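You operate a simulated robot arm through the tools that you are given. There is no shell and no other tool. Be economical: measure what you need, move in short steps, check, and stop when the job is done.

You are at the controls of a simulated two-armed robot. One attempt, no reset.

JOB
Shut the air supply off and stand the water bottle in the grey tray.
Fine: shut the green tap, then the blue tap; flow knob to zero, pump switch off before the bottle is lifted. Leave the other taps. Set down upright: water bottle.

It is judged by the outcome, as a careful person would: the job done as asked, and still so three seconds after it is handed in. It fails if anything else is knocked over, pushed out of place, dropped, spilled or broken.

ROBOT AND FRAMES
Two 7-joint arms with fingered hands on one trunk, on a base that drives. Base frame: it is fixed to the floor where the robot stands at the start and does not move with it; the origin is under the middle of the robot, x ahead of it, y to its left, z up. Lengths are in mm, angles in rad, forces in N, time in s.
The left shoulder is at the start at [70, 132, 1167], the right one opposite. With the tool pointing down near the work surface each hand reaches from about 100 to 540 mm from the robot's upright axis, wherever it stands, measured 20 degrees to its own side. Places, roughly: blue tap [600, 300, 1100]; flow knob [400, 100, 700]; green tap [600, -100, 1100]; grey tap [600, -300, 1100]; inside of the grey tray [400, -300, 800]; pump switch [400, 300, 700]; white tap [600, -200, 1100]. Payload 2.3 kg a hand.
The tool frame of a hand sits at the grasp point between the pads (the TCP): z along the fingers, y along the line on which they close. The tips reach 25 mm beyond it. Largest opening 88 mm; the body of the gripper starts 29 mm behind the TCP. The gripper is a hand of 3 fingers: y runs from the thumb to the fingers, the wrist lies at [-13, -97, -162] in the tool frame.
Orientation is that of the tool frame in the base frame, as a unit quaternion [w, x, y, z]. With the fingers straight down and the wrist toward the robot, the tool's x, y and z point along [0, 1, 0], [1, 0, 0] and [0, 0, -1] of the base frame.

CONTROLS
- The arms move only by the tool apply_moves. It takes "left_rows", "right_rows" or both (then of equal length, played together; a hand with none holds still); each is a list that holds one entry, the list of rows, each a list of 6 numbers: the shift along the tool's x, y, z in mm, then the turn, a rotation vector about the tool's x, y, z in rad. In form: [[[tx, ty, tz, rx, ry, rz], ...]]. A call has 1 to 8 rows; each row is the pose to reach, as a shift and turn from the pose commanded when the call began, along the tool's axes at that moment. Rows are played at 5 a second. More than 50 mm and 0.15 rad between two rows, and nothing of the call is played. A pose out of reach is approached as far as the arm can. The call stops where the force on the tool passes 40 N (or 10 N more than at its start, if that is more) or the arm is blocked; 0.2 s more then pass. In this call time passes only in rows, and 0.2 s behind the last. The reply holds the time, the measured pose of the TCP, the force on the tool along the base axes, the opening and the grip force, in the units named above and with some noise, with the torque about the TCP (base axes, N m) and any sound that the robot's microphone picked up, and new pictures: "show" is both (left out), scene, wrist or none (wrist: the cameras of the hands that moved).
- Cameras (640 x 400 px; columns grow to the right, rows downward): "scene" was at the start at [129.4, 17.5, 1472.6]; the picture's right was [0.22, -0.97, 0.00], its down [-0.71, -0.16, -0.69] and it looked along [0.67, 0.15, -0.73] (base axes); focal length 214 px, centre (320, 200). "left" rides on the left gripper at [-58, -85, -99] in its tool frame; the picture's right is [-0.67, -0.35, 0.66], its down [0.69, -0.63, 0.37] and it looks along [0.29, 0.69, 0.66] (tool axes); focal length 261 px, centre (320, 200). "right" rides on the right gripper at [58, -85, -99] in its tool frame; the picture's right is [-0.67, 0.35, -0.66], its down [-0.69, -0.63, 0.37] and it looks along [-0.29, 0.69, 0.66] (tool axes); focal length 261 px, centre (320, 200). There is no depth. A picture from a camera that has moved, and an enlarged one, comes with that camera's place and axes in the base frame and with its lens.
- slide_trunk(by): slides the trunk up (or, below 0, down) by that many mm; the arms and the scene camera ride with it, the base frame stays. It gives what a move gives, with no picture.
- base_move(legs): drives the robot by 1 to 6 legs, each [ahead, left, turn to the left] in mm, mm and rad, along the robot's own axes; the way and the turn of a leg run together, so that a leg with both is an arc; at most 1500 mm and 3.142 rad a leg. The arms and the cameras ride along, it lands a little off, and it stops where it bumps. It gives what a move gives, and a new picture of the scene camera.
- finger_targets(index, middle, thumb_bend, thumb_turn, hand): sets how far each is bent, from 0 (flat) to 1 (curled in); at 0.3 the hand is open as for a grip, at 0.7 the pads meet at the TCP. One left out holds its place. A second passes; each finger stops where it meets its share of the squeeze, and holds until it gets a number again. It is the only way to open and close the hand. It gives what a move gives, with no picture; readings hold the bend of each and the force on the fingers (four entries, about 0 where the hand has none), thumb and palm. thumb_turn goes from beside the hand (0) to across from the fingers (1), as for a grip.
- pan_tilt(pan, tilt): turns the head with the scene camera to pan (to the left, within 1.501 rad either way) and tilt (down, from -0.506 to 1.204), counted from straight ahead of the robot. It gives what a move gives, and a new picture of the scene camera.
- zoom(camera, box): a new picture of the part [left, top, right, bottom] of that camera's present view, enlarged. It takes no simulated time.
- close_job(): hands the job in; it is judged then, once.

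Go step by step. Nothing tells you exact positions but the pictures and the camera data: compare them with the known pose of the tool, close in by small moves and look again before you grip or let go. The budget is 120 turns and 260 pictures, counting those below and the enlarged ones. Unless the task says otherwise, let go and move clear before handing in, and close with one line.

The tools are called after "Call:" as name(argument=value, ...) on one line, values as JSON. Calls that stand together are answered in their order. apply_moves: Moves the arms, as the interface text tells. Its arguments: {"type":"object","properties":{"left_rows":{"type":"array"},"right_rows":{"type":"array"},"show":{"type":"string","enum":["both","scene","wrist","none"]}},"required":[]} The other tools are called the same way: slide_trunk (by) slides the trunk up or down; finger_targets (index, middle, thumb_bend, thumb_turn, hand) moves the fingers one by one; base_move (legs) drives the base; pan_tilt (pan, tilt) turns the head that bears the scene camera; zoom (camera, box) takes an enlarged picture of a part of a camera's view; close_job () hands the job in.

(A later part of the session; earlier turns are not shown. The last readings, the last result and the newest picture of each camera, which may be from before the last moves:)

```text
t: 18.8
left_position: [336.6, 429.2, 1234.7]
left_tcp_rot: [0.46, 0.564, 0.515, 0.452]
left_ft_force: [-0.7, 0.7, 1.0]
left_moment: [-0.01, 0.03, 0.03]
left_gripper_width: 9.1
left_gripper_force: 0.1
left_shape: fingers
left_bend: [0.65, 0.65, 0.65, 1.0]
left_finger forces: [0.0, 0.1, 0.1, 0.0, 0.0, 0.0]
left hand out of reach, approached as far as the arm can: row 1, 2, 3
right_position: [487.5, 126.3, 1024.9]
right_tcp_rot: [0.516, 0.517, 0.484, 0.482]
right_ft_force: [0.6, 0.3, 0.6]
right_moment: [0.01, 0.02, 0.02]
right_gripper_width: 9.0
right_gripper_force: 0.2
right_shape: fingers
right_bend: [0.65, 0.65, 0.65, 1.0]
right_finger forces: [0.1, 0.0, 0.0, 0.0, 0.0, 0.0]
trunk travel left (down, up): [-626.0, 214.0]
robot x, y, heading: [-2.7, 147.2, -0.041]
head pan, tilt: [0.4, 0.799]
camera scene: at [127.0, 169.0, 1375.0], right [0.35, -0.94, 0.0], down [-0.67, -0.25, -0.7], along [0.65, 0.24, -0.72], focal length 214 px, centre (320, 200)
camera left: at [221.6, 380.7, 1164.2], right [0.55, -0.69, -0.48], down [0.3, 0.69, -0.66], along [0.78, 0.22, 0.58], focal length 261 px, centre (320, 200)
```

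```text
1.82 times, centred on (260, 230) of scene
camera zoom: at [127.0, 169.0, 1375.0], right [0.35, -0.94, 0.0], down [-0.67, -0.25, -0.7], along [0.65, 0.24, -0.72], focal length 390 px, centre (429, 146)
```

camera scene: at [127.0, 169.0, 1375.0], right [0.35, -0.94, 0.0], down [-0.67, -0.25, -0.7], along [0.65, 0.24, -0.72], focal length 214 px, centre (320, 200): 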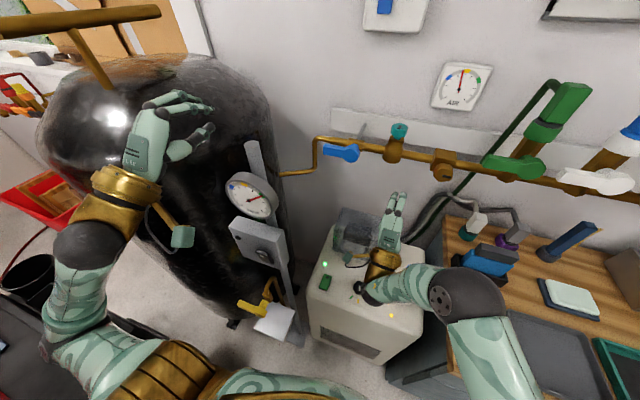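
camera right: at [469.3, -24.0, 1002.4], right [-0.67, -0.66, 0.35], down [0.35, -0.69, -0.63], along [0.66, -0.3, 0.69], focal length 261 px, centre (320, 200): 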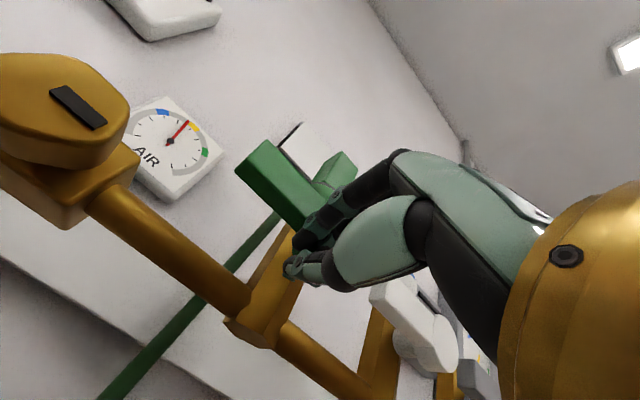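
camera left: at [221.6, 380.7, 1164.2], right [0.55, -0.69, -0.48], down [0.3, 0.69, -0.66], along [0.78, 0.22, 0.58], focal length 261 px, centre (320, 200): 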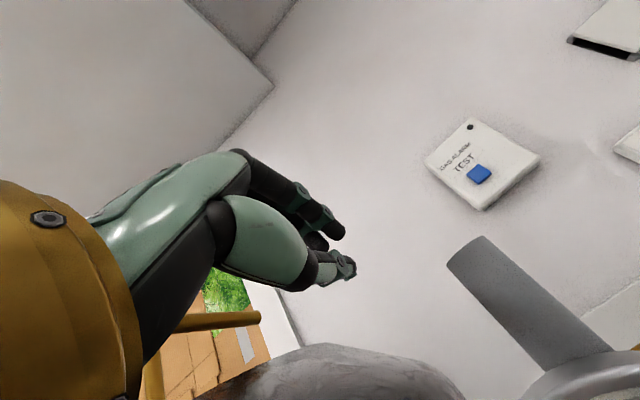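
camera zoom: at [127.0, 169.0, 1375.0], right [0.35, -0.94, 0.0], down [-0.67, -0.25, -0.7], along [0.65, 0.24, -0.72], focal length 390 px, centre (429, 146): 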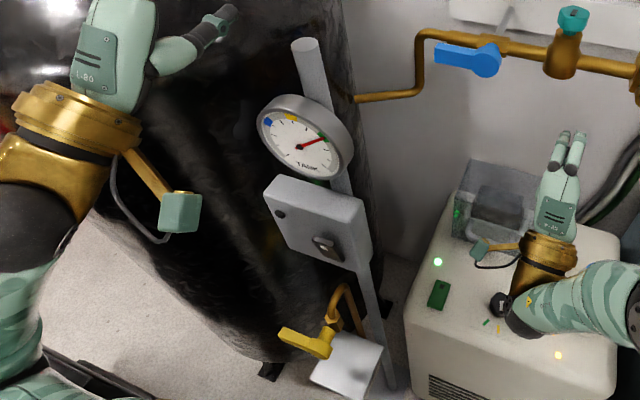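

Call:
base_move(legs=[[0, 80, 0.04]])

Call:
zoom(camera="right", box=[0, 0, 640, 400])

```text
t: 19.8
left_position: [328.0, 520.8, 1234.4]
left_tcp_rot: [0.451, 0.553, 0.527, 0.462]
left_ft_force: [-0.1, 0.5, 0.4]
left_moment: [0.0, -0.02, -0.03]
left_gripper_width: 9.2
left_gripper_force: 0.1
left_shape: fingers
left_bend: [0.65, 0.65, 0.65, 1.0]
left_finger forces: [0.0, 0.1, 0.1, 0.0, 0.0, 0.0]
right_position: [492.0, 223.7, 1023.6]
right_tcp_rot: [0.507, 0.507, 0.493, 0.493]
right_ft_force: [0.2, 0.3, -0.1]
right_moment: [0.01, -0.01, 0.01]
right_gripper_width: 8.9
right_gripper_force: 0.1
right_shape: fingers
right_bend: [0.65, 0.65, 0.65, 1.0]
right_finger forces: [0.1, 0.0, 0.0, 0.0, 0.0, 0.0]
trunk travel left (down, up): [-626.0, 214.0]
robot x, y, heading: [-0.2, 222.7, -0.01]
head pan, tilt: [0.4, 0.799]
camera scene: at [129.3, 251.9, 1375.0], right [0.38, -0.92, 0.0], down [-0.66, -0.27, -0.7], along [0.64, 0.27, -0.72], focal length 214 px, centre (320, 200)
```

scene: 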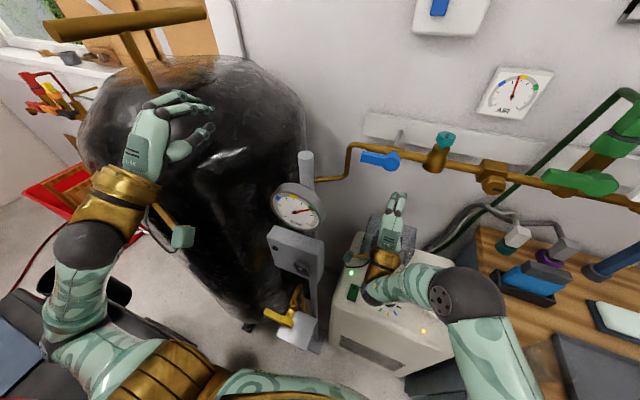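

```text
1.00 times, centred on (320, 200) of right (not enlarged: the box is as wide or as high as the picture)
camera zoom: at [393.9, 283.9, 938.5], right [-0.67, -0.65, 0.35], down [0.34, -0.7, -0.63], along [0.66, -0.3, 0.69], focal length 261 px, centre (320, 200)
```

zoom: 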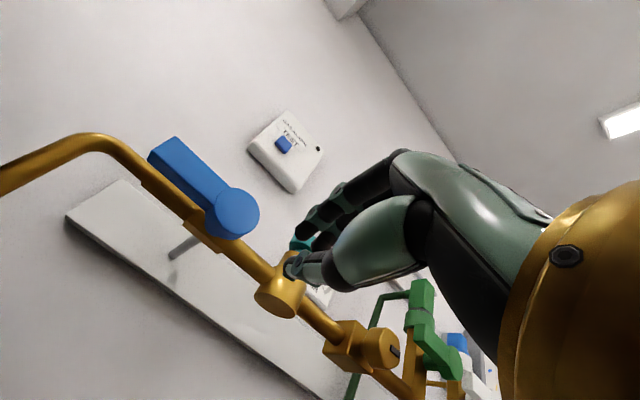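

Call:
apply_moves(right_rows=[[[16, -3, 0, 0, 0.1, 0], [32, -6, 0, 0, 0.2, 0], [48, -9, 5, 0, 0.3, 0], [64, -12, 10, 0, 0.4, 0], [76, -14, 20, 0, 0.4, 0]]])

```text
t: 21.0
left_position: [328.6, 521.2, 1234.2]
left_tcp_rot: [0.451, 0.553, 0.527, 0.461]
left_ft_force: [0.2, -0.1, 0.4]
left_moment: [-0.02, 0.0, -0.02]
left_gripper_width: 9.1
left_gripper_force: 0.0
left_shape: fingers
left_bend: [0.65, 0.65, 0.65, 1.0]
left_finger forces: [0.0, 0.1, 0.1, 0.1, 0.0, 0.1]
right_position: [448.4, 246.7, 1115.2]
right_tcp_rot: [0.4, 0.453, 0.563, 0.563]
right_ft_force: [0.7, -0.4, -0.4]
right_moment: [0.0, -0.01, -0.01]
right_gripper_width: 9.0
right_gripper_force: 0.1
right_shape: fingers
right_bend: [0.65, 0.65, 0.65, 1.0]
right_finger forces: [0.1, 0.0, 0.0, 0.1, 0.0, 0.1]
right hand out of reach, approached as far as the arm can: row 1, 2, 3, 4, 5
trunk travel left (down, up): [-626.0, 214.0]
robot x, y, heading: [0.6, 223.6, -0.005]
head pan, tilt: [0.4, 0.799]
camera scene: at [129.2, 253.7, 1375.0], right [0.38, -0.92, 0.0], down [-0.66, -0.27, -0.7], along [0.64, 0.27, -0.72], focal length 214 px, centre (320, 200)
camera right: at [331.6, 279.1, 1037.1], right [-0.43, -0.84, 0.34], down [0.5, -0.53, -0.69], along [0.75, -0.13, 0.65], focal length 261 px, centre (320, 200)
```

scene: 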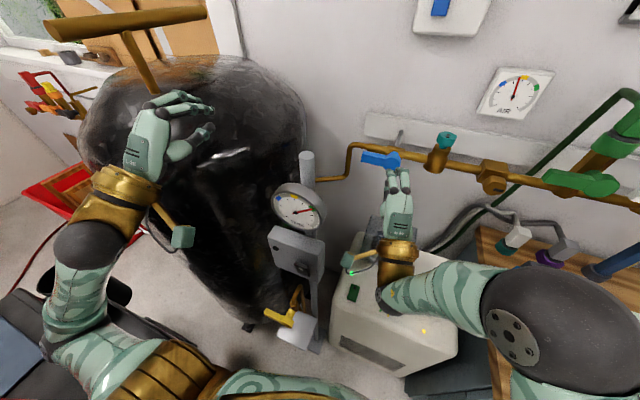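
right: 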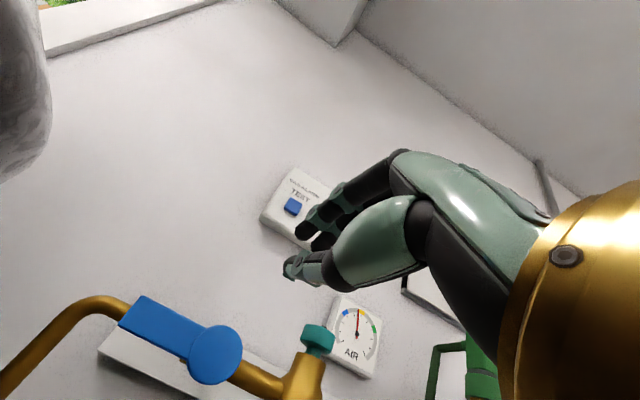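

Call:
pan_tilt(pan=1.3, tilt=0.8)

```text
t: 22.2
left_position: [328.2, 522.0, 1233.8]
left_tcp_rot: [0.451, 0.553, 0.527, 0.461]
left_ft_force: [0.9, 0.1, -0.6]
left_moment: [-0.02, 0.02, 0.02]
left_gripper_width: 9.6
left_gripper_force: 0.0
left_shape: fingers
left_bend: [0.65, 0.65, 0.65, 1.0]
left_finger forces: [0.0, 0.0, 0.1, 0.0, 0.0, 0.1]
right_position: [446.9, 246.3, 1122.0]
right_tcp_rot: [0.402, 0.451, 0.558, 0.569]
right_ft_force: [-0.5, 0.0, -0.2]
right_moment: [0.0, -0.02, 0.0]
right_gripper_width: 9.2
right_gripper_force: 0.0
right_shape: fingers
right_bend: [0.65, 0.65, 0.65, 1.0]
right_finger forces: [0.0, 0.0, 0.0, 0.0, 0.1, 0.0]
trunk travel left (down, up): [-626.0, 214.0]
robot x, y, heading: [4.1, 226.9, -0.006]
head pan, tilt: [1.3, 0.799]
camera scene: at [76.9, 300.5, 1375.0], right [0.96, -0.28, 0.0], down [-0.2, -0.69, -0.7], along [0.19, 0.67, -0.72], focal length 214 px, centre (320, 200)
```

scene: 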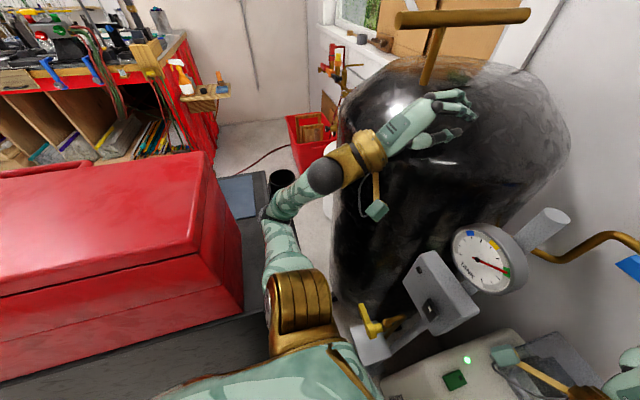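

The yawed pose is awkward for the right arm. I'll return the right hand to its straight pose, then turn the robot a little left to bring that hand under the blue lever.

Call:
apply_moves(right_rows=[[[-10, -24, 10, 0, -0.07, 0], [-20, -48, 20, 0, -0.14, 0], [-30, -72, 30, 0, -0.21, 0], [-42, -98, 38, 0, -0.28, 0]]], show="none")

Call:
base_move(legs=[[0, 0, 0.18]])

Call:
pan_tilt(pan=0.2, tilt=0.75)

Call:
zoom(camera="right", box=[0, 0, 640, 400])

```text
t: 23.2
left_position: [328.6, 520.8, 1233.8]
left_tcp_rot: [0.452, 0.553, 0.527, 0.461]
left_ft_force: [-0.8, 0.4, 0.6]
left_moment: [0.03, 0.01, 0.02]
left_gripper_width: 9.0
left_gripper_force: 0.1
left_shape: fingers
left_bend: [0.65, 0.65, 0.65, 1.0]
left_finger forces: [0.1, 0.1, 0.0, 0.0, 0.1, 0.0]
right_position: [487.6, 227.7, 1013.3]
right_tcp_rot: [0.478, 0.511, 0.512, 0.497]
right_ft_force: [0.5, -0.4, -0.1]
right_moment: [0.01, -0.01, -0.01]
right_gripper_width: 8.9
right_gripper_force: 0.1
right_shape: fingers
right_bend: [0.65, 0.65, 0.65, 1.0]
right_finger forces: [0.0, 0.0, 0.1, 0.0, 0.0, 0.1]
right hand out of reach, approached as far as the arm can: row 3, 4
trunk travel left (down, up): [-626.0, 214.0]
robot x, y, heading: [-1.0, 223.4, -0.01]
head pan, tilt: [1.3, 0.799]
```

```text
t: 24.2
left_position: [296.2, 555.0, 1235.9]
left_tcp_rot: [0.428, 0.525, 0.552, 0.486]
left_ft_force: [-0.4, -0.5, -0.7]
left_moment: [0.0, 0.02, -0.02]
left_gripper_width: 9.2
left_gripper_force: 0.1
left_shape: fingers
left_bend: [0.65, 0.65, 0.65, 1.0]
left_finger forces: [0.0, 0.0, 0.0, 0.0, 0.0, 0.1]
right_position: [484.3, 275.8, 1013.6]
right_tcp_rot: [0.453, 0.484, 0.538, 0.521]
right_ft_force: [0.3, -0.2, 0.0]
right_moment: [-0.01, 0.01, 0.01]
right_gripper_width: 8.7
right_gripper_force: 0.1
right_shape: fingers
right_bend: [0.65, 0.65, 0.65, 1.0]
right_finger forces: [0.0, 0.1, 0.1, 0.0, 0.1, 0.0]
trunk travel left (down, up): [-626.0, 214.0]
robot x, y, heading: [2.9, 227.1, 0.095]
head pan, tilt: [1.3, 0.799]
stopped in leg 1: the force on the tool passed its limit at 94 N (the readings are from after the stop); the commanded pose is now the measured one
camera scene: at [69.4, 307.4, 1374.9], right [0.99, -0.17, 0.0], down [-0.12, -0.71, -0.7], along [0.12, 0.69, -0.72], focal length 214 px, centre (320, 200)
```

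scene: 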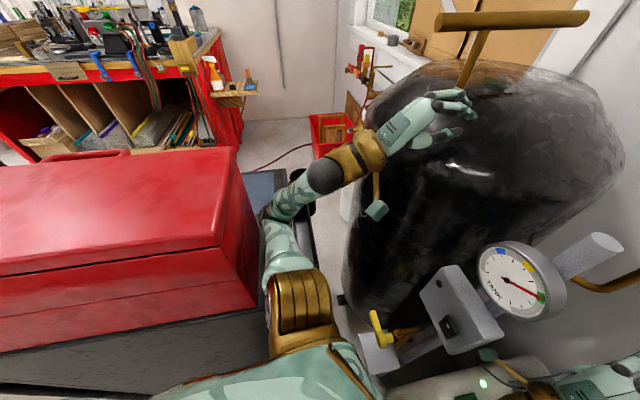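

```text
t: 25.6
left_position: [294.7, 553.9, 1234.8]
left_tcp_rot: [0.428, 0.525, 0.553, 0.485]
left_ft_force: [0.0, -0.1, 0.6]
left_moment: [-0.02, 0.01, -0.02]
left_gripper_width: 9.0
left_gripper_force: 0.0
left_shape: fingers
left_bend: [0.65, 0.65, 0.65, 1.0]
left_finger forces: [0.0, 0.0, 0.0, 0.0, 0.0, 0.0]
right_position: [485.9, 275.4, 1013.9]
right_tcp_rot: [0.452, 0.484, 0.538, 0.521]
right_ft_force: [0.7, 0.3, -0.4]
right_moment: [-0.03, -0.02, 0.03]
right_gripper_width: 8.8
right_gripper_force: 0.0
right_shape: fingers
right_bend: [0.65, 0.65, 0.65, 1.0]
right_finger forces: [0.0, 0.0, 0.0, 0.0, 0.0, 0.0]
trunk travel left (down, up): [-626.0, 214.0]
robot x, y, heading: [6.1, 223.7, 0.103]
head pan, tilt: [0.201, 0.75]
camera scene: at [135.0, 252.5, 1378.8], right [0.3, -0.96, 0.0], down [-0.65, -0.2, -0.73], along [0.7, 0.22, -0.68], focal length 214 px, centre (320, 200)
```

scene: 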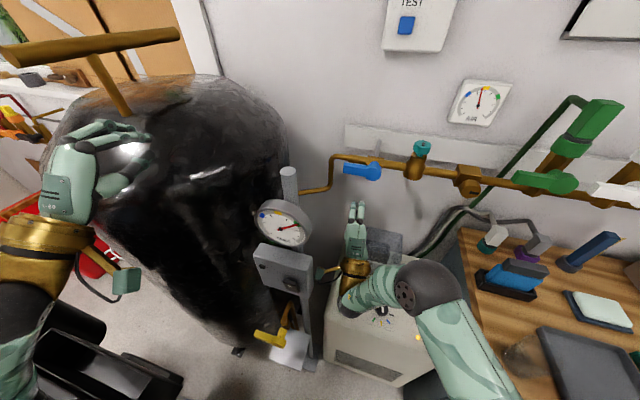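

```text
1.00 times, centred on (320, 200) of right (not enlarged: the box is as wide or as high as the picture)
camera zoom: at [374.9, 322.0, 934.1], right [-0.55, -0.75, 0.37], down [0.41, -0.63, -0.66], along [0.72, -0.21, 0.66], focal length 261 px, centre (320, 200)
```

zoom: 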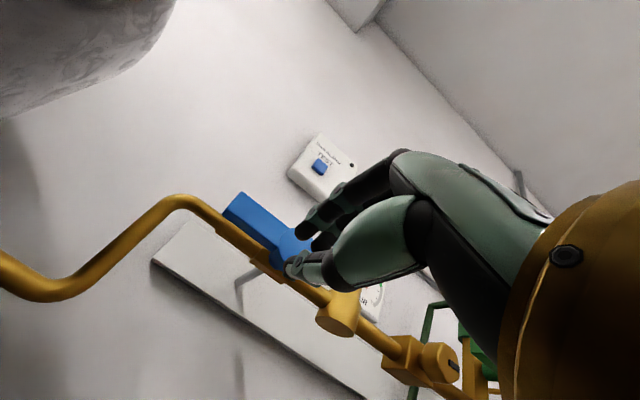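

The turn stopped because the right hand's camera stalk met the box on the gauge post, and the post looks unmoved. I'll ease the hand right, then go forward past the post and under the blue lever.

Call:
apply_moves(right_rows=[[[-12, 0, 0, 0, 0, 0], [-12, 0, 28, 0, 0, 0], [-10, 0, 56, 0, 0, 0], [-6, 0, 82, 0, 0, 0]]])

Call:
zoom(camera="scene", box=[220, 120, 440, 360])

```text
t: 26.6
left_position: [294.8, 554.4, 1234.8]
left_tcp_rot: [0.427, 0.524, 0.554, 0.486]
left_ft_force: [0.9, 0.8, 0.0]
left_moment: [-0.01, -0.03, -0.01]
left_gripper_width: 9.1
left_gripper_force: 0.1
left_shape: fingers
left_bend: [0.65, 0.65, 0.65, 1.0]
left_finger forces: [0.1, 0.0, 0.1, 0.0, 0.0, 0.1]
right_position: [568.2, 277.0, 1010.5]
right_tcp_rot: [0.453, 0.484, 0.538, 0.521]
right_ft_force: [-0.5, 0.2, 0.7]
right_moment: [0.03, 0.0, 0.01]
right_gripper_width: 9.1
right_gripper_force: 0.0
right_shape: fingers
right_bend: [0.65, 0.65, 0.65, 1.0]
right_finger forces: [0.0, 0.1, 0.0, 0.1, 0.0, 0.0]
right hand out of reach, approached as far as the arm can: row 4
trunk travel left (down, up): [-626.0, 214.0]
robot x, y, heading: [1.0, 223.2, 0.106]
head pan, tilt: [0.201, 0.75]
camera scene: at [135.1, 252.7, 1378.8], right [0.3, -0.96, 0.0], down [-0.65, -0.2, -0.73], along [0.7, 0.22, -0.68], focal length 214 px, centre (320, 200)
camera right: at [458.6, 323.6, 930.8], right [-0.55, -0.75, 0.37], down [0.41, -0.63, -0.66], along [0.73, -0.21, 0.66], focal length 261 px, centre (320, 200)
```

scene: 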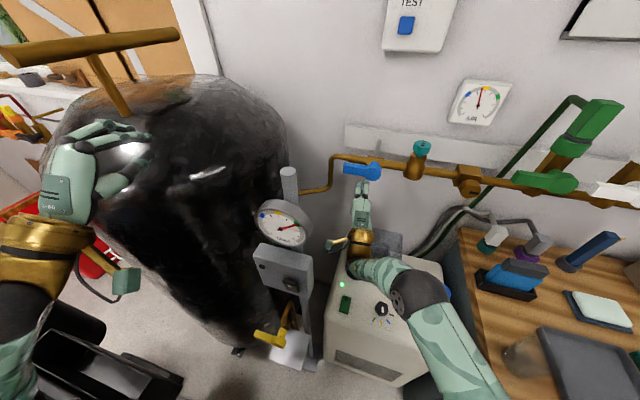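
right: 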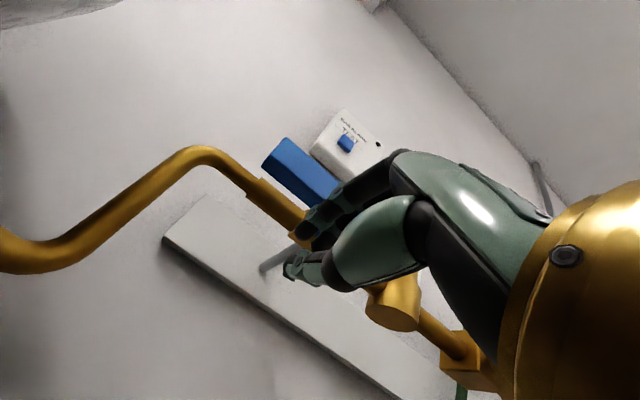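

```text
1.67 times, centred on (330, 240) of scene
camera zoom: at [135.1, 252.7, 1378.8], right [0.3, -0.96, 0.0], down [-0.65, -0.2, -0.73], along [0.7, 0.22, -0.68], focal length 358 px, centre (303, 133)
```

zoom: 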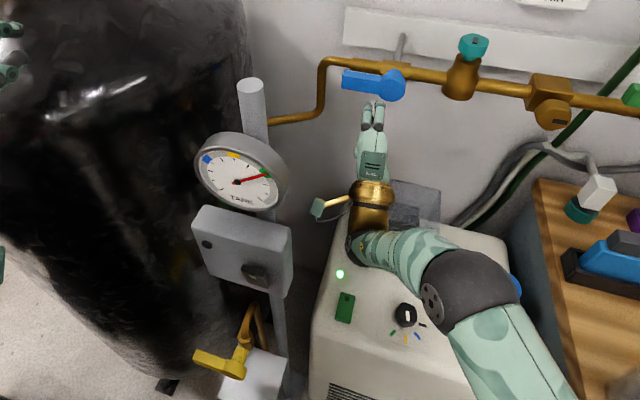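

Call:
apply_moves(right_rows=[[[15, 0, 0, 0, 0, 0], [30, 0, 0, 0, 0, 0]]], show="none")

Call:
zoom(camera="scene", box=[270, 120, 430, 260])

```text
t: 27.1
left_position: [295.3, 553.9, 1233.9]
left_tcp_rot: [0.427, 0.524, 0.554, 0.487]
left_ft_force: [0.0, 0.2, 0.1]
left_moment: [0.0, -0.04, 0.01]
left_gripper_width: 9.1
left_gripper_force: 0.0
left_shape: fingers
left_bend: [0.65, 0.65, 0.65, 1.0]
left_finger forces: [0.0, 0.0, 0.1, 0.0, 0.1, 0.0]
right_position: [564.6, 279.9, 1019.3]
right_tcp_rot: [0.453, 0.484, 0.538, 0.52]
right_ft_force: [-0.4, -0.7, 0.2]
right_moment: [-0.01, 0.01, 0.02]
right_gripper_width: 9.1
right_gripper_force: 0.0
right_shape: fingers
right_bend: [0.65, 0.65, 0.65, 1.0]
right_finger forces: [0.1, 0.1, 0.0, 0.0, 0.1, 0.0]
right hand out of reach, approached as far as the arm can: row 1, 2
trunk travel left (down, up): [-626.0, 214.0]
robot x, y, heading: [3.9, 226.3, 0.103]
head pan, tilt: [0.201, 0.75]
```

```text
2.86 times, centred on (350, 190) of scene
camera zoom: at [135.0, 252.6, 1378.8], right [0.29, -0.96, 0.0], down [-0.65, -0.2, -0.73], along [0.7, 0.22, -0.68], focal length 613 px, centre (234, 229)
```

zoom: 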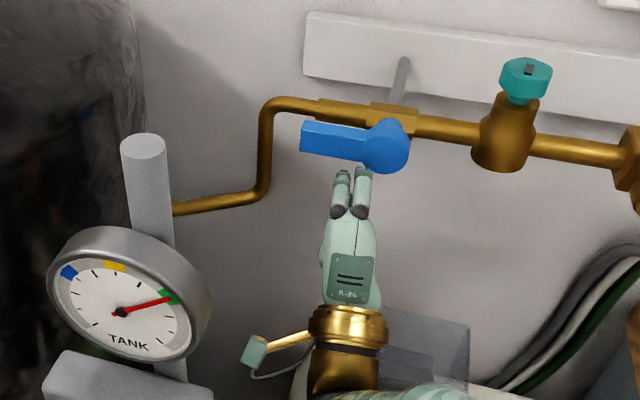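

Call:
base_move(legs=[[0, 0, 0.045]])

Call:
zoom(camera="scene", box=[270, 120, 430, 260])

```text
t: 27.9
left_position: [300.1, 562.6, 1232.8]
left_tcp_rot: [0.418, 0.521, 0.561, 0.489]
left_ft_force: [-0.9, 0.1, -0.3]
left_moment: [0.0, -0.01, 0.02]
left_gripper_width: 9.4
left_gripper_force: 0.1
left_shape: fingers
left_bend: [0.65, 0.65, 0.65, 1.0]
left_finger forces: [0.1, 0.0, 0.1, 0.0, 0.0, 0.1]
right_position: [574.0, 295.7, 1013.1]
right_tcp_rot: [0.443, 0.482, 0.546, 0.523]
right_ft_force: [-0.1, 0.4, 0.4]
right_moment: [0.01, 0.03, -0.06]
right_gripper_width: 8.9
right_gripper_force: 0.0
right_shape: fingers
right_bend: [0.65, 0.65, 0.65, 1.0]
right_finger forces: [0.0, 0.1, 0.0, 0.0, 0.0, 0.1]
trunk travel left (down, up): [-626.0, 214.0]
robot x, y, heading: [1.9, 226.0, 0.117]
head pan, tilt: [0.201, 0.75]
camera scene: at [148.4, 257.5, 1377.6], right [0.32, -0.95, -0.01], down [-0.66, -0.22, -0.72], along [0.68, 0.23, -0.69], focal length 214 px, centre (320, 200)
```

scene: 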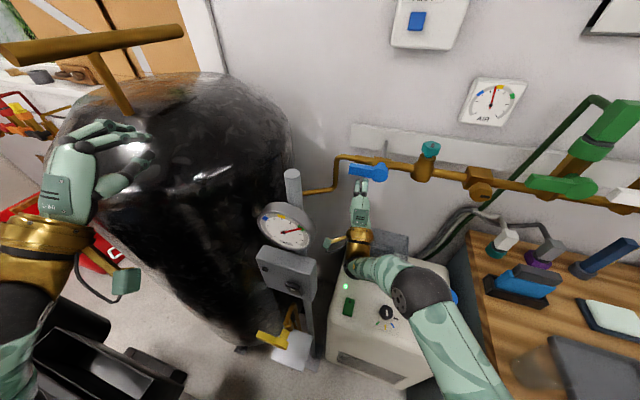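

```text
2.86 times, centred on (350, 190) of scene
camera zoom: at [148.4, 257.5, 1377.6], right [0.32, -0.95, -0.01], down [-0.66, -0.22, -0.72], along [0.68, 0.23, -0.69], focal length 613 px, centre (234, 229)
```

zoom: 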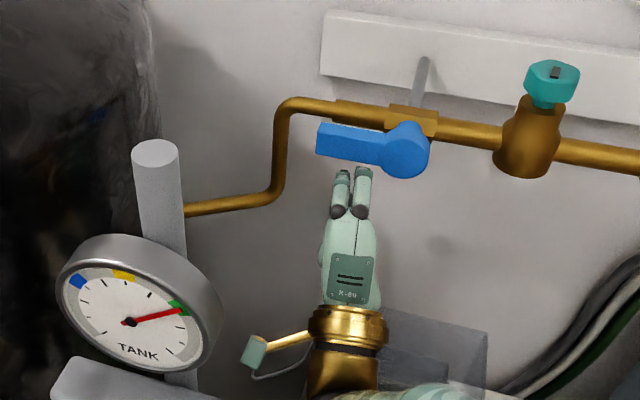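

Fingertips are under the blue lever. Pushing gently up, clockwise like the green tap, and checking.

Call:
apply_moves(right_rows=[[[0, 10, 0, 0, 0, 0], [0, 18, 0, 0, 0, 0], [2, 25, 0, 0, 0, 0], [3, 32, 0, 0, 0, 0]]], show="wrist")

Call:
zoom(camera="scene", box=[270, 120, 430, 260])

```text
t: 28.9
left_position: [297.8, 560.4, 1233.1]
left_tcp_rot: [0.419, 0.522, 0.56, 0.488]
left_ft_force: [0.8, 0.3, 0.2]
left_moment: [0.0, 0.02, -0.01]
left_gripper_width: 9.2
left_gripper_force: 0.1
left_shape: fingers
left_bend: [0.65, 0.65, 0.65, 1.0]
left_finger forces: [0.1, 0.1, 0.0, 0.1, 0.1, 0.0]
right_position: [574.3, 298.4, 1044.3]
right_tcp_rot: [0.442, 0.482, 0.547, 0.522]
right_ft_force: [-14.8, -4.1, -22.2]
right_moment: [0.06, 0.18, -0.08]
right_gripper_width: 0.2
right_gripper_force: 14.3
right_shape: fingers
right_bend: [0.71, 0.72, 0.63, 1.0]
right_finger forces: [13.3, 14.6, 0.0, 0.0, 0.1, 0.0]
trunk travel left (down, up): [-626.0, 214.0]
robot x, y, heading: [2.0, 224.9, 0.118]
head pan, tilt: [0.201, 0.75]
camera right: at [461.6, 341.4, 966.4], right [-0.53, -0.76, 0.38], down [0.42, -0.62, -0.66], along [0.74, -0.19, 0.65], focal length 261 px, centre (320, 200)
```

right: 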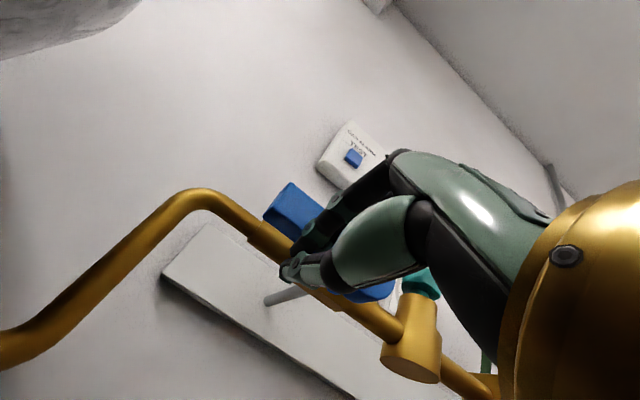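

```text
2.86 times, centred on (350, 190) of scene
camera zoom: at [146.9, 256.9, 1377.4], right [0.32, -0.95, 0.0], down [-0.66, -0.21, -0.72], along [0.69, 0.23, -0.69], focal length 613 px, centre (234, 229)
```

zoom: 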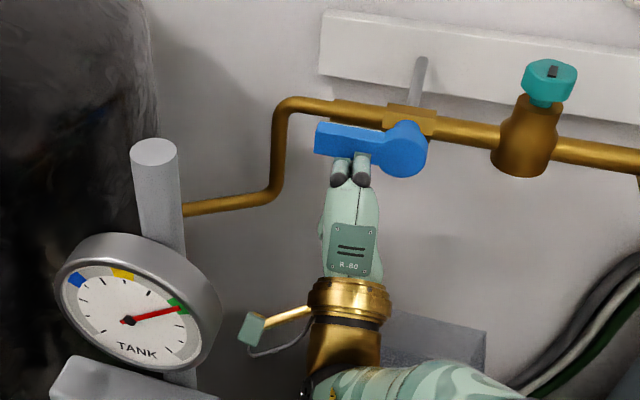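

Firm resistance with no motion upward, so the blue tap's travel must be downward. I'll back off, come over the top and press down.

Call:
apply_moves(right_rows=[[[0, -15, 0, 0, 0, 0], [0, -25, 0, 0, 0, 0], [0, -25, -25, 0, 0, 0], [0, -25, -48, 0, 0, 0], [0, 10, -48, 0, 0, 0], [0, 45, -48, 0, 0, 0], [0, 68, -48, 0, 0, 0]]])

Call:
zoom(camera="scene", box=[270, 120, 430, 260])

```text
t: 30.6
left_position: [299.2, 561.7, 1233.3]
left_tcp_rot: [0.418, 0.522, 0.561, 0.488]
left_ft_force: [-0.2, 0.9, 0.2]
left_moment: [0.02, -0.01, -0.06]
left_gripper_width: 9.0
left_gripper_force: 0.2
left_shape: fingers
left_bend: [0.65, 0.65, 0.65, 1.0]
left_finger forces: [0.0, 0.0, 0.0, 0.0, 0.0, 0.0]
right_position: [531.6, 290.6, 1115.1]
right_tcp_rot: [0.444, 0.483, 0.545, 0.522]
right_ft_force: [-0.1, -0.5, 0.2]
right_moment: [0.0, 0.01, -0.03]
right_gripper_width: 8.4
right_gripper_force: 0.0
right_shape: fingers
right_bend: [0.65, 0.65, 0.65, 1.0]
right_finger forces: [0.0, 0.0, 0.1, 0.1, 0.0, 0.1]
trunk travel left (down, up): [-626.0, 214.0]
robot x, y, heading: [5.0, 225.0, 0.123]
head pan, tilt: [0.201, 0.75]
camera scene: at [147.6, 257.2, 1377.4], right [0.32, -0.95, 0.0], down [-0.66, -0.21, -0.72], along [0.69, 0.23, -0.69], focal length 214 px, centre (320, 200)
camera right: at [419.7, 334.4, 1037.7], right [-0.53, -0.76, 0.37], down [0.42, -0.62, -0.67], along [0.74, -0.2, 0.65], focal length 261 px, centre (320, 200)
```

scene: 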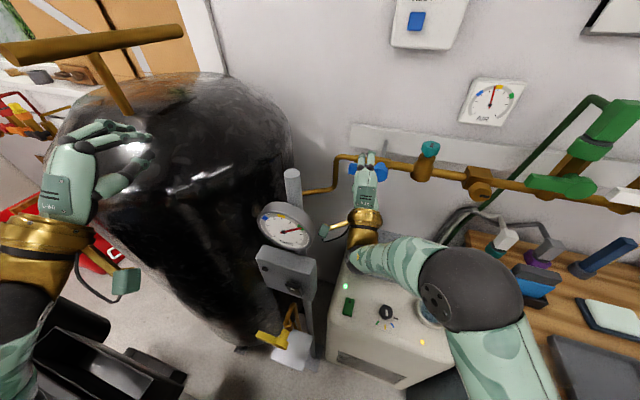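
right: 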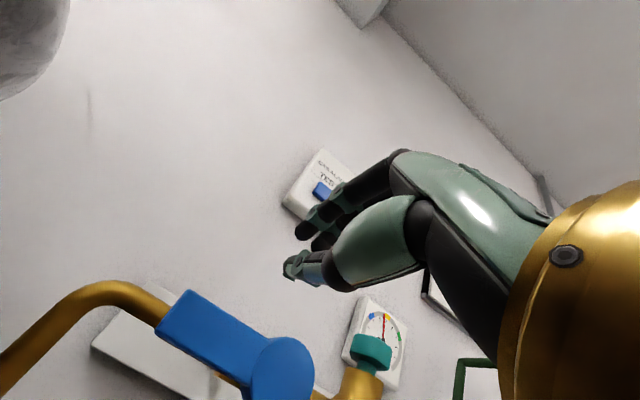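

```text
2.86 times, centred on (350, 190) of scene
camera zoom: at [147.6, 257.2, 1377.4], right [0.32, -0.95, 0.0], down [-0.66, -0.21, -0.72], along [0.69, 0.23, -0.69], focal length 613 px, centre (234, 229)
```

zoom: 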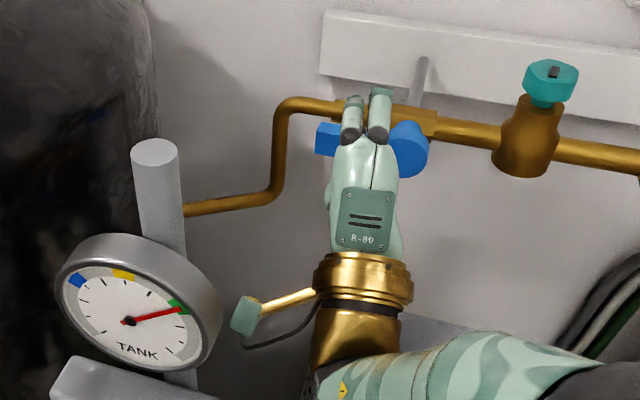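

Call:
apply_moves(right_rows=[[[0, 0, 22, 0, 0, 0], [0, 0, 42, 0, 0, 0], [2, -10, 42, 0, 0, 0], [4, -20, 42, 0, 0, 0], [6, -30, 42, 0, 0, 0], [10, -40, 42, 0, 0, 0], [12, -50, 42, 0, 0, 0]]], show="wrist")

Call:
zoom(camera="scene", box=[270, 120, 430, 260])

```text
t: 32.1
left_position: [299.2, 561.6, 1232.4]
left_tcp_rot: [0.418, 0.521, 0.561, 0.489]
left_ft_force: [-0.2, 0.5, -0.1]
left_moment: [0.0, -0.01, 0.02]
left_gripper_width: 9.1
left_gripper_force: 0.1
left_shape: fingers
left_bend: [0.65, 0.65, 0.65, 1.0]
left_finger forces: [0.0, 0.0, 0.0, 0.1, 0.1, 0.0]
right_position: [567.2, 309.6, 1063.1]
right_tcp_rot: [0.444, 0.482, 0.545, 0.523]
right_ft_force: [0.2, 0.1, 0.8]
right_moment: [0.03, -0.05, -0.01]
right_gripper_width: 7.2
right_gripper_force: 0.3
right_shape: fingers
right_bend: [0.65, 0.65, 0.66, 1.0]
right_finger forces: [0.1, 0.0, 0.0, 0.0, 0.8, 0.0]
trunk travel left (down, up): [-626.0, 214.0]
robot x, y, heading: [2.8, 227.8, 0.125]
head pan, tilt: [0.201, 0.75]
camera right: at [455.9, 353.2, 985.1], right [-0.53, -0.76, 0.37], down [0.42, -0.62, -0.66], along [0.74, -0.2, 0.65], focal length 261 px, centre (320, 200)
```

right: 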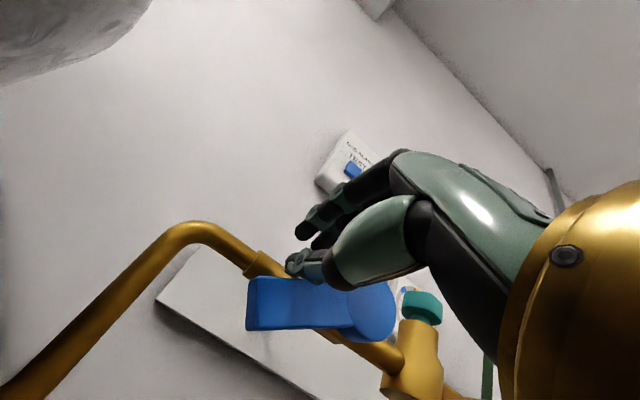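

```text
2.86 times, centred on (350, 190) of scene
camera zoom: at [147.6, 257.2, 1377.4], right [0.32, -0.95, 0.0], down [-0.66, -0.21, -0.72], along [0.69, 0.23, -0.69], focal length 613 px, centre (234, 229)
```

zoom: 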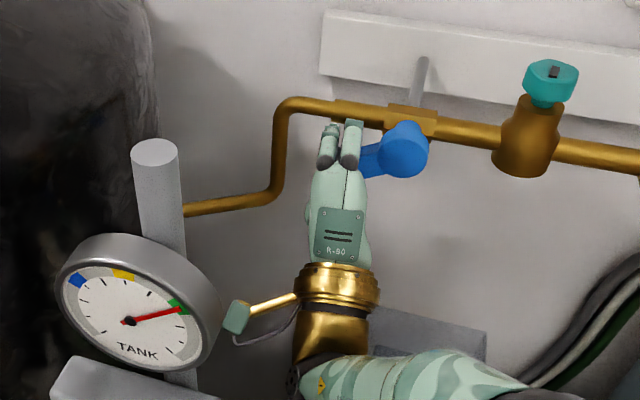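

It turns freely downward. Continuing round the arc.

Call:
apply_moves(right_rows=[[[0, -10, 2, 0, 0, 0], [-3, -20, 4, 0, 0, 0], [-7, -30, 6, 0, 0, 0], [-13, -39, 6, 0, 0, 0], [-21, -46, 6, 0, 0, 0], [-28, -48, 6, 0, 0, 0]]], show="wrist")

Call:
zoom(camera="scene", box=[270, 120, 430, 260])

```text
t: 33.5
left_position: [300.1, 560.9, 1232.9]
left_tcp_rot: [0.418, 0.521, 0.561, 0.489]
left_ft_force: [-0.7, 0.1, 0.0]
left_moment: [0.02, -0.01, -0.02]
left_gripper_width: 9.0
left_gripper_force: 0.2
left_shape: fingers
left_bend: [0.65, 0.65, 0.65, 1.0]
left_finger forces: [0.1, 0.1, 0.1, 0.1, 0.0, 0.0]
right_position: [574.9, 283.4, 1014.2]
right_tcp_rot: [0.443, 0.482, 0.546, 0.523]
right_ft_force: [-1.2, 2.4, -1.0]
right_moment: [-0.02, -0.02, 0.01]
right_gripper_width: 8.3
right_gripper_force: 1.6
right_shape: fingers
right_bend: [0.65, 0.65, 0.65, 1.0]
right_finger forces: [0.1, 2.3, 0.0, 0.0, 0.0, 0.0]
trunk travel left (down, up): [-626.0, 214.0]
robot x, y, heading: [6.3, 227.2, 0.122]
head pan, tilt: [0.201, 0.75]
camera right: at [463.2, 326.8, 936.3], right [-0.53, -0.76, 0.37], down [0.42, -0.62, -0.66], along [0.74, -0.19, 0.65], focal length 261 px, centre (320, 200)
```

right: 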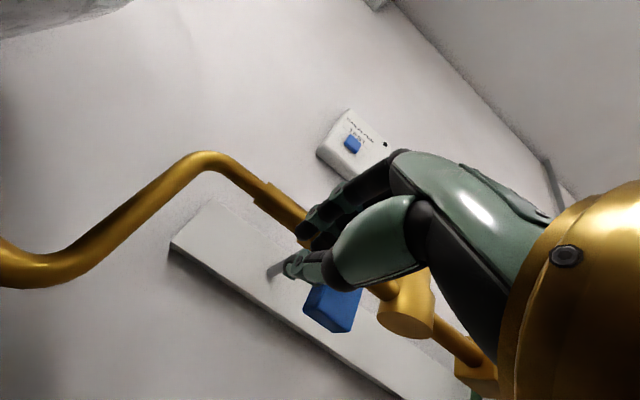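

```text
2.86 times, centred on (350, 190) of scene
camera zoom: at [147.8, 257.4, 1377.4], right [0.32, -0.95, 0.0], down [-0.66, -0.22, -0.72], along [0.69, 0.23, -0.69], focal length 613 px, centre (234, 229)
```

zoom: 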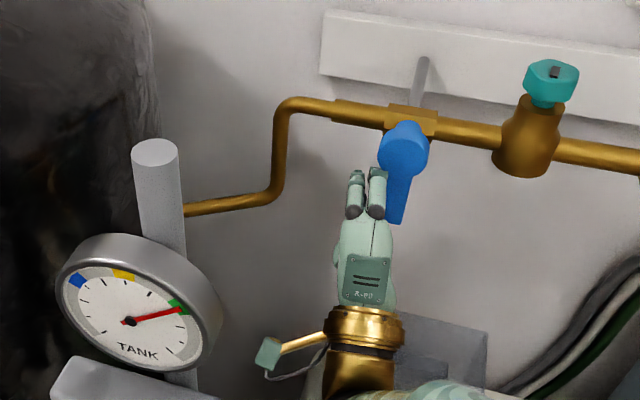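

Call:
apply_moves(right_rows=[[[-5, 0, 0, 0, 0, 0], [-10, 0, 0, 0, 0, 0]]], show="none")

Call:
zoom(camera="scene", box=[320, 130, 420, 220])

```text
t: 34.1
left_position: [298.9, 563.5, 1233.9]
left_tcp_rot: [0.417, 0.521, 0.562, 0.489]
left_ft_force: [-0.1, 0.7, -0.9]
left_moment: [0.0, 0.04, 0.0]
left_gripper_width: 9.0
left_gripper_force: 0.1
left_shape: fingers
left_bend: [0.65, 0.65, 0.65, 1.0]
left_finger forces: [0.1, 0.0, 0.0, 0.0, 0.1, 0.0]
right_position: [577.2, 277.1, 1014.6]
right_tcp_rot: [0.44, 0.478, 0.55, 0.525]
right_ft_force: [-11.4, 27.0, -0.9]
right_moment: [-0.63, -0.26, 0.13]
right_gripper_width: 8.2
right_gripper_force: 14.3
right_shape: fingers
right_bend: [0.65, 0.65, 0.65, 1.0]
right_finger forces: [0.0, 28.6, 0.1, 0.0, 0.0, 0.0]
trunk travel left (down, up): [-626.0, 214.0]
robot x, y, heading: [6.1, 225.5, 0.132]
head pan, tilt: [0.201, 0.75]
```

```text
4.44 times, centred on (370, 175) of scene
camera zoom: at [149.9, 259.0, 1377.3], right [0.32, -0.95, 0.0], down [-0.66, -0.22, -0.72], along [0.68, 0.23, -0.69], focal length 953 px, centre (98, 311)
```

zoom: 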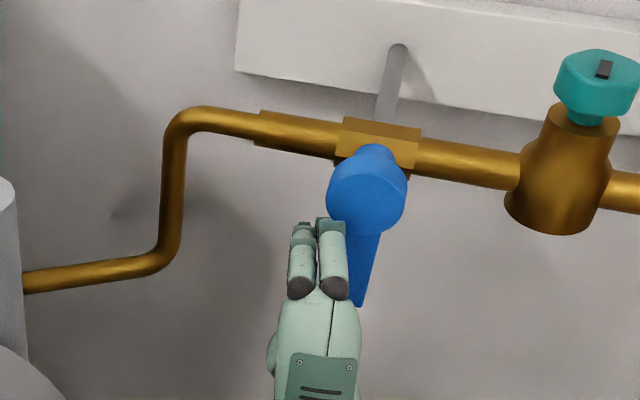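

The blue lever is vertical, across its pipe, and against its stop. I'll release it, back out, then shift right clear of the post.

Call:
apply_moves(right_rows=[[[10, 0, 0, 0, 0, 0], [10, 0, -30, 0, 0, 0], [5, 0, -55, 0, 0, 0], [-25, 0, -55, 0, 0, 0], [-55, 0, -55, 0, 0, 0], [-60, 0, -85, 0, 0, 0]]], show="scene")

Call:
base_move(legs=[[0, -60, -0.13]])

```text
t: 35.5
left_position: [300.2, 561.9, 1232.5]
left_tcp_rot: [0.419, 0.521, 0.561, 0.489]
left_ft_force: [-0.1, 1.1, 0.2]
left_moment: [0.0, -0.02, -0.02]
left_gripper_width: 8.9
left_gripper_force: 0.1
left_shape: fingers
left_bend: [0.65, 0.65, 0.65, 1.0]
left_finger forces: [0.1, 0.0, 0.1, 0.0, 0.1, 0.0]
right_position: [511.7, 225.0, 1024.6]
right_tcp_rot: [0.445, 0.483, 0.545, 0.521]
right_ft_force: [0.7, -0.4, 0.5]
right_moment: [0.0, 0.0, 0.03]
right_gripper_width: 8.3
right_gripper_force: 0.0
right_shape: fingers
right_bend: [0.65, 0.65, 0.65, 1.0]
right_finger forces: [0.0, 0.1, 0.0, 0.0, 0.1, 0.0]
right hand out of reach, approached as far as the arm can: row 5, 6
trunk travel left (down, up): [-626.0, 214.0]
robot x, y, heading: [2.8, 224.3, 0.116]
head pan, tilt: [0.201, 0.75]
camera scene: at [147.5, 258.4, 1377.4], right [0.32, -0.95, 0.0], down [-0.66, -0.22, -0.72], along [0.69, 0.23, -0.69], focal length 214 px, centre (320, 200)
```

scene: 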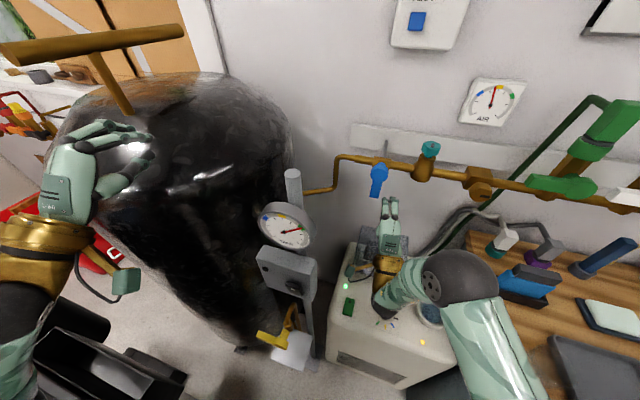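

```text
t: 36.5
left_position: [329.6, 467.9, 1234.6]
left_tcp_rot: [0.453, 0.552, 0.525, 0.463]
left_ft_force: [-0.6, -0.2, 0.6]
left_moment: [0.0, -0.05, 0.0]
left_gripper_width: 9.6
left_gripper_force: 0.1
left_shape: fingers
left_bend: [0.65, 0.65, 0.65, 1.0]
left_finger forces: [0.1, 0.1, 0.0, 0.0, 0.0, 0.0]
right_position: [499.2, 104.7, 1031.3]
right_tcp_rot: [0.482, 0.514, 0.511, 0.493]
right_ft_force: [-0.1, 0.4, 0.0]
right_moment: [-0.01, -0.01, -0.02]
right_gripper_width: 8.5
right_gripper_force: 0.0
right_shape: fingers
right_bend: [0.65, 0.65, 0.65, 1.0]
right_finger forces: [0.1, 0.0, 0.1, 0.1, 0.1, 0.1]
trunk travel left (down, up): [-626.0, 214.0]
robot x, y, heading: [9.1, 167.3, -0.011]
head pan, tilt: [0.201, 0.75]
camera scene: at [138.7, 186.0, 1378.9], right [0.19, -0.98, 0.0], down [-0.67, -0.13, -0.73], along [0.72, 0.14, -0.68], focal length 214 px, centre (320, 200)
```

scene: 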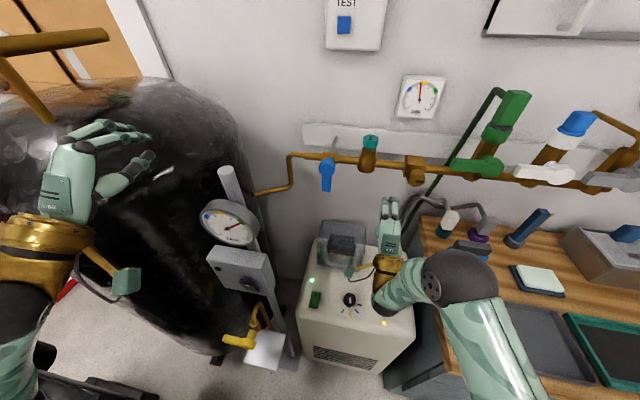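

Both taps are shut. Now a close look at the pump top to read the knob, the scale and the switch.

Call:
pan_tilt(pan=0.0, tilt=1.1)

Call:
zoom(camera="scene", box=[250, 120, 450, 290])

```text
t: 37.4
left_position: [331.4, 465.0, 1235.8]
left_tcp_rot: [0.453, 0.553, 0.524, 0.463]
left_ft_force: [0.2, -0.5, -1.3]
left_moment: [0.0, 0.01, -0.04]
left_gripper_width: 8.9
left_gripper_force: 0.1
left_shape: fingers
left_bend: [0.65, 0.65, 0.65, 1.0]
left_finger forces: [0.1, 0.0, 0.0, 0.0, 0.1, 0.1]
right_position: [499.3, 101.4, 1030.7]
right_tcp_rot: [0.481, 0.513, 0.511, 0.494]
right_ft_force: [0.2, -0.5, 0.5]
right_moment: [0.02, 0.0, 0.0]
right_gripper_width: 8.4
right_gripper_force: 0.1
right_shape: fingers
right_bend: [0.65, 0.65, 0.65, 1.0]
right_finger forces: [0.1, 0.0, 0.0, 0.0, 0.0, 0.0]
trunk travel left (down, up): [-626.0, 214.0]
robot x, y, heading: [8.6, 169.9, -0.005]
head pan, tilt: [0.0, 1.1]
camera scene: at [121.1, 166.5, 1353.3], right [-0.01, -1.0, 0.0], down [-0.89, 0.01, -0.45], along [0.45, 0.0, -0.89], focal length 214 px, centre (320, 200)
```

scene: 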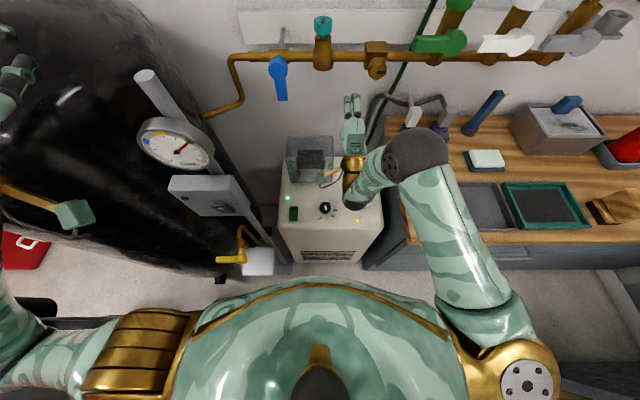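

```text
2.35 times, centred on (350, 205) of scene
camera zoom: at [121.1, 166.5, 1353.3], right [-0.01, -1.0, 0.0], down [-0.89, 0.01, -0.45], along [0.45, 0.0, -0.89], focal length 505 px, centre (249, 188)
```

zoom: 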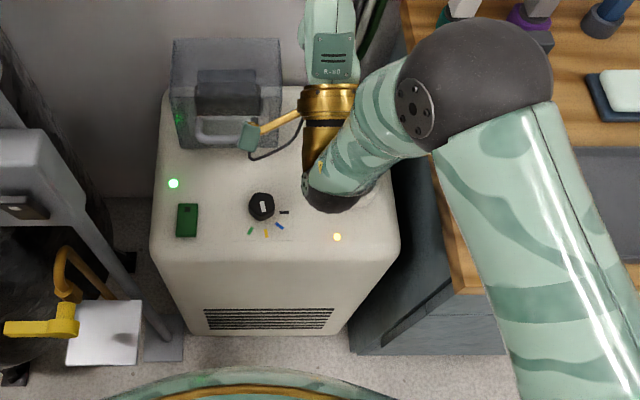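

Call:
zoom(camera="scene", box=[275, 180, 345, 230])

Call:
zoom(camera="scene", box=[275, 130, 375, 200])

```text
8.00 times, centred on (310, 205) of scene
camera zoom: at [121.1, 166.5, 1353.3], right [-0.01, -1.0, 0.0], down [-0.89, 0.01, -0.45], along [0.45, 0.0, -0.89], focal length 1716 px, centre (400, 160)
```

zoom: 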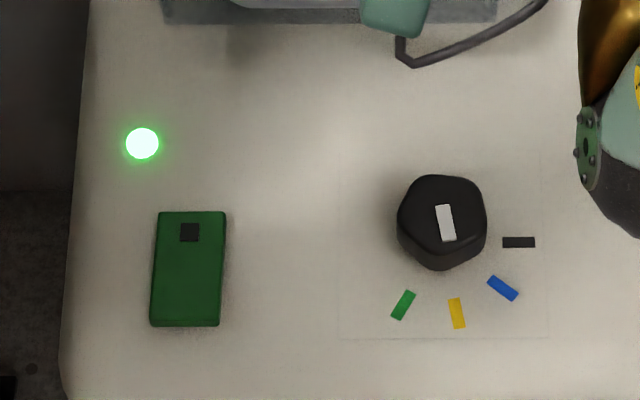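

```text
5.71 times, centred on (325, 165) of scene
camera zoom: at [121.1, 166.5, 1353.3], right [-0.01, -1.0, 0.0], down [-0.89, 0.01, -0.45], along [0.45, 0.0, -0.89], focal length 1226 px, centre (291, 400)
```

zoom: 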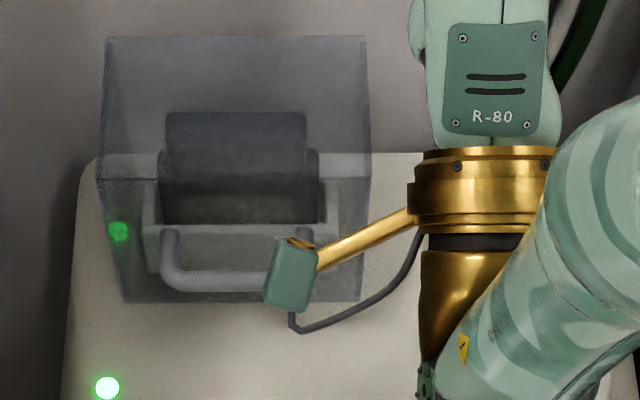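

The knob points at yellow on a scale of green, yellow, blue and black, so zero is the black mark, about 66° counterclockwise. First I'll tuck the left hand back from the post.

Call:
apply_moves(left_rows=[[[0, 0, -25, 0, 0, 0], [0, 0, -50, 0.1, 0, 0], [0, 0, -75, 0.24, 0, 0], [0, 0, -95, 0.38, 0, 0], [0, 0, -105, 0.52, 0, 0], [0, 0, -110, 0.66, 0, 0], [0, 0, -110, 0.8, 0, 0], [0, 0, -110, 0.94, 0, 0]]], show="scene")

```text
t: 39.2
left_position: [240.0, 463.2, 1247.6]
left_tcp_rot: [0.152, 0.699, 0.677, 0.175]
left_ft_force: [-0.2, 0.0, -0.6]
left_moment: [-0.01, 0.03, -0.01]
left_gripper_width: 9.2
left_gripper_force: 0.0
left_shape: fingers
left_bend: [0.65, 0.65, 0.65, 1.0]
left_finger forces: [0.1, 0.0, 0.0, 0.0, 0.0, 0.0]
left hand out of reach, approached as far as the arm can: row 1, 8
right_position: [499.4, 101.9, 1029.2]
right_tcp_rot: [0.482, 0.514, 0.51, 0.494]
right_ft_force: [0.0, -0.3, 0.0]
right_moment: [0.0, 0.03, 0.0]
right_gripper_width: 8.2
right_gripper_force: 0.2
right_shape: fingers
right_bend: [0.65, 0.65, 0.65, 1.0]
right_finger forces: [0.0, 0.1, 0.0, 0.0, 0.0, 0.0]
trunk travel left (down, up): [-626.0, 214.0]
robot x, y, heading: [9.1, 169.9, -0.01]
head pan, tilt: [0.0, 1.1]
camera scene: at [122.2, 166.0, 1353.1], right [-0.01, -1.0, 0.0], down [-0.89, 0.01, -0.45], along [0.45, 0.0, -0.89], focal length 214 px, centre (320, 200)
```

scene: 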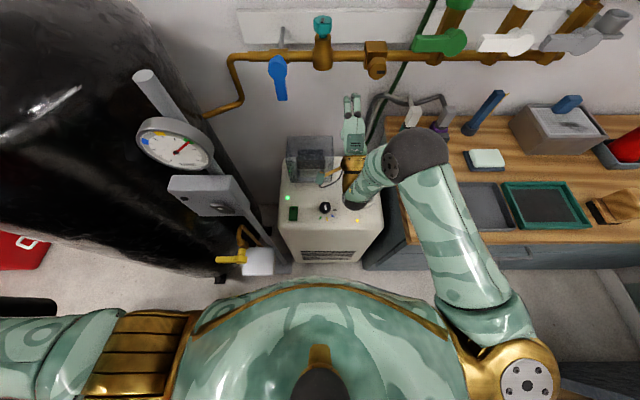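

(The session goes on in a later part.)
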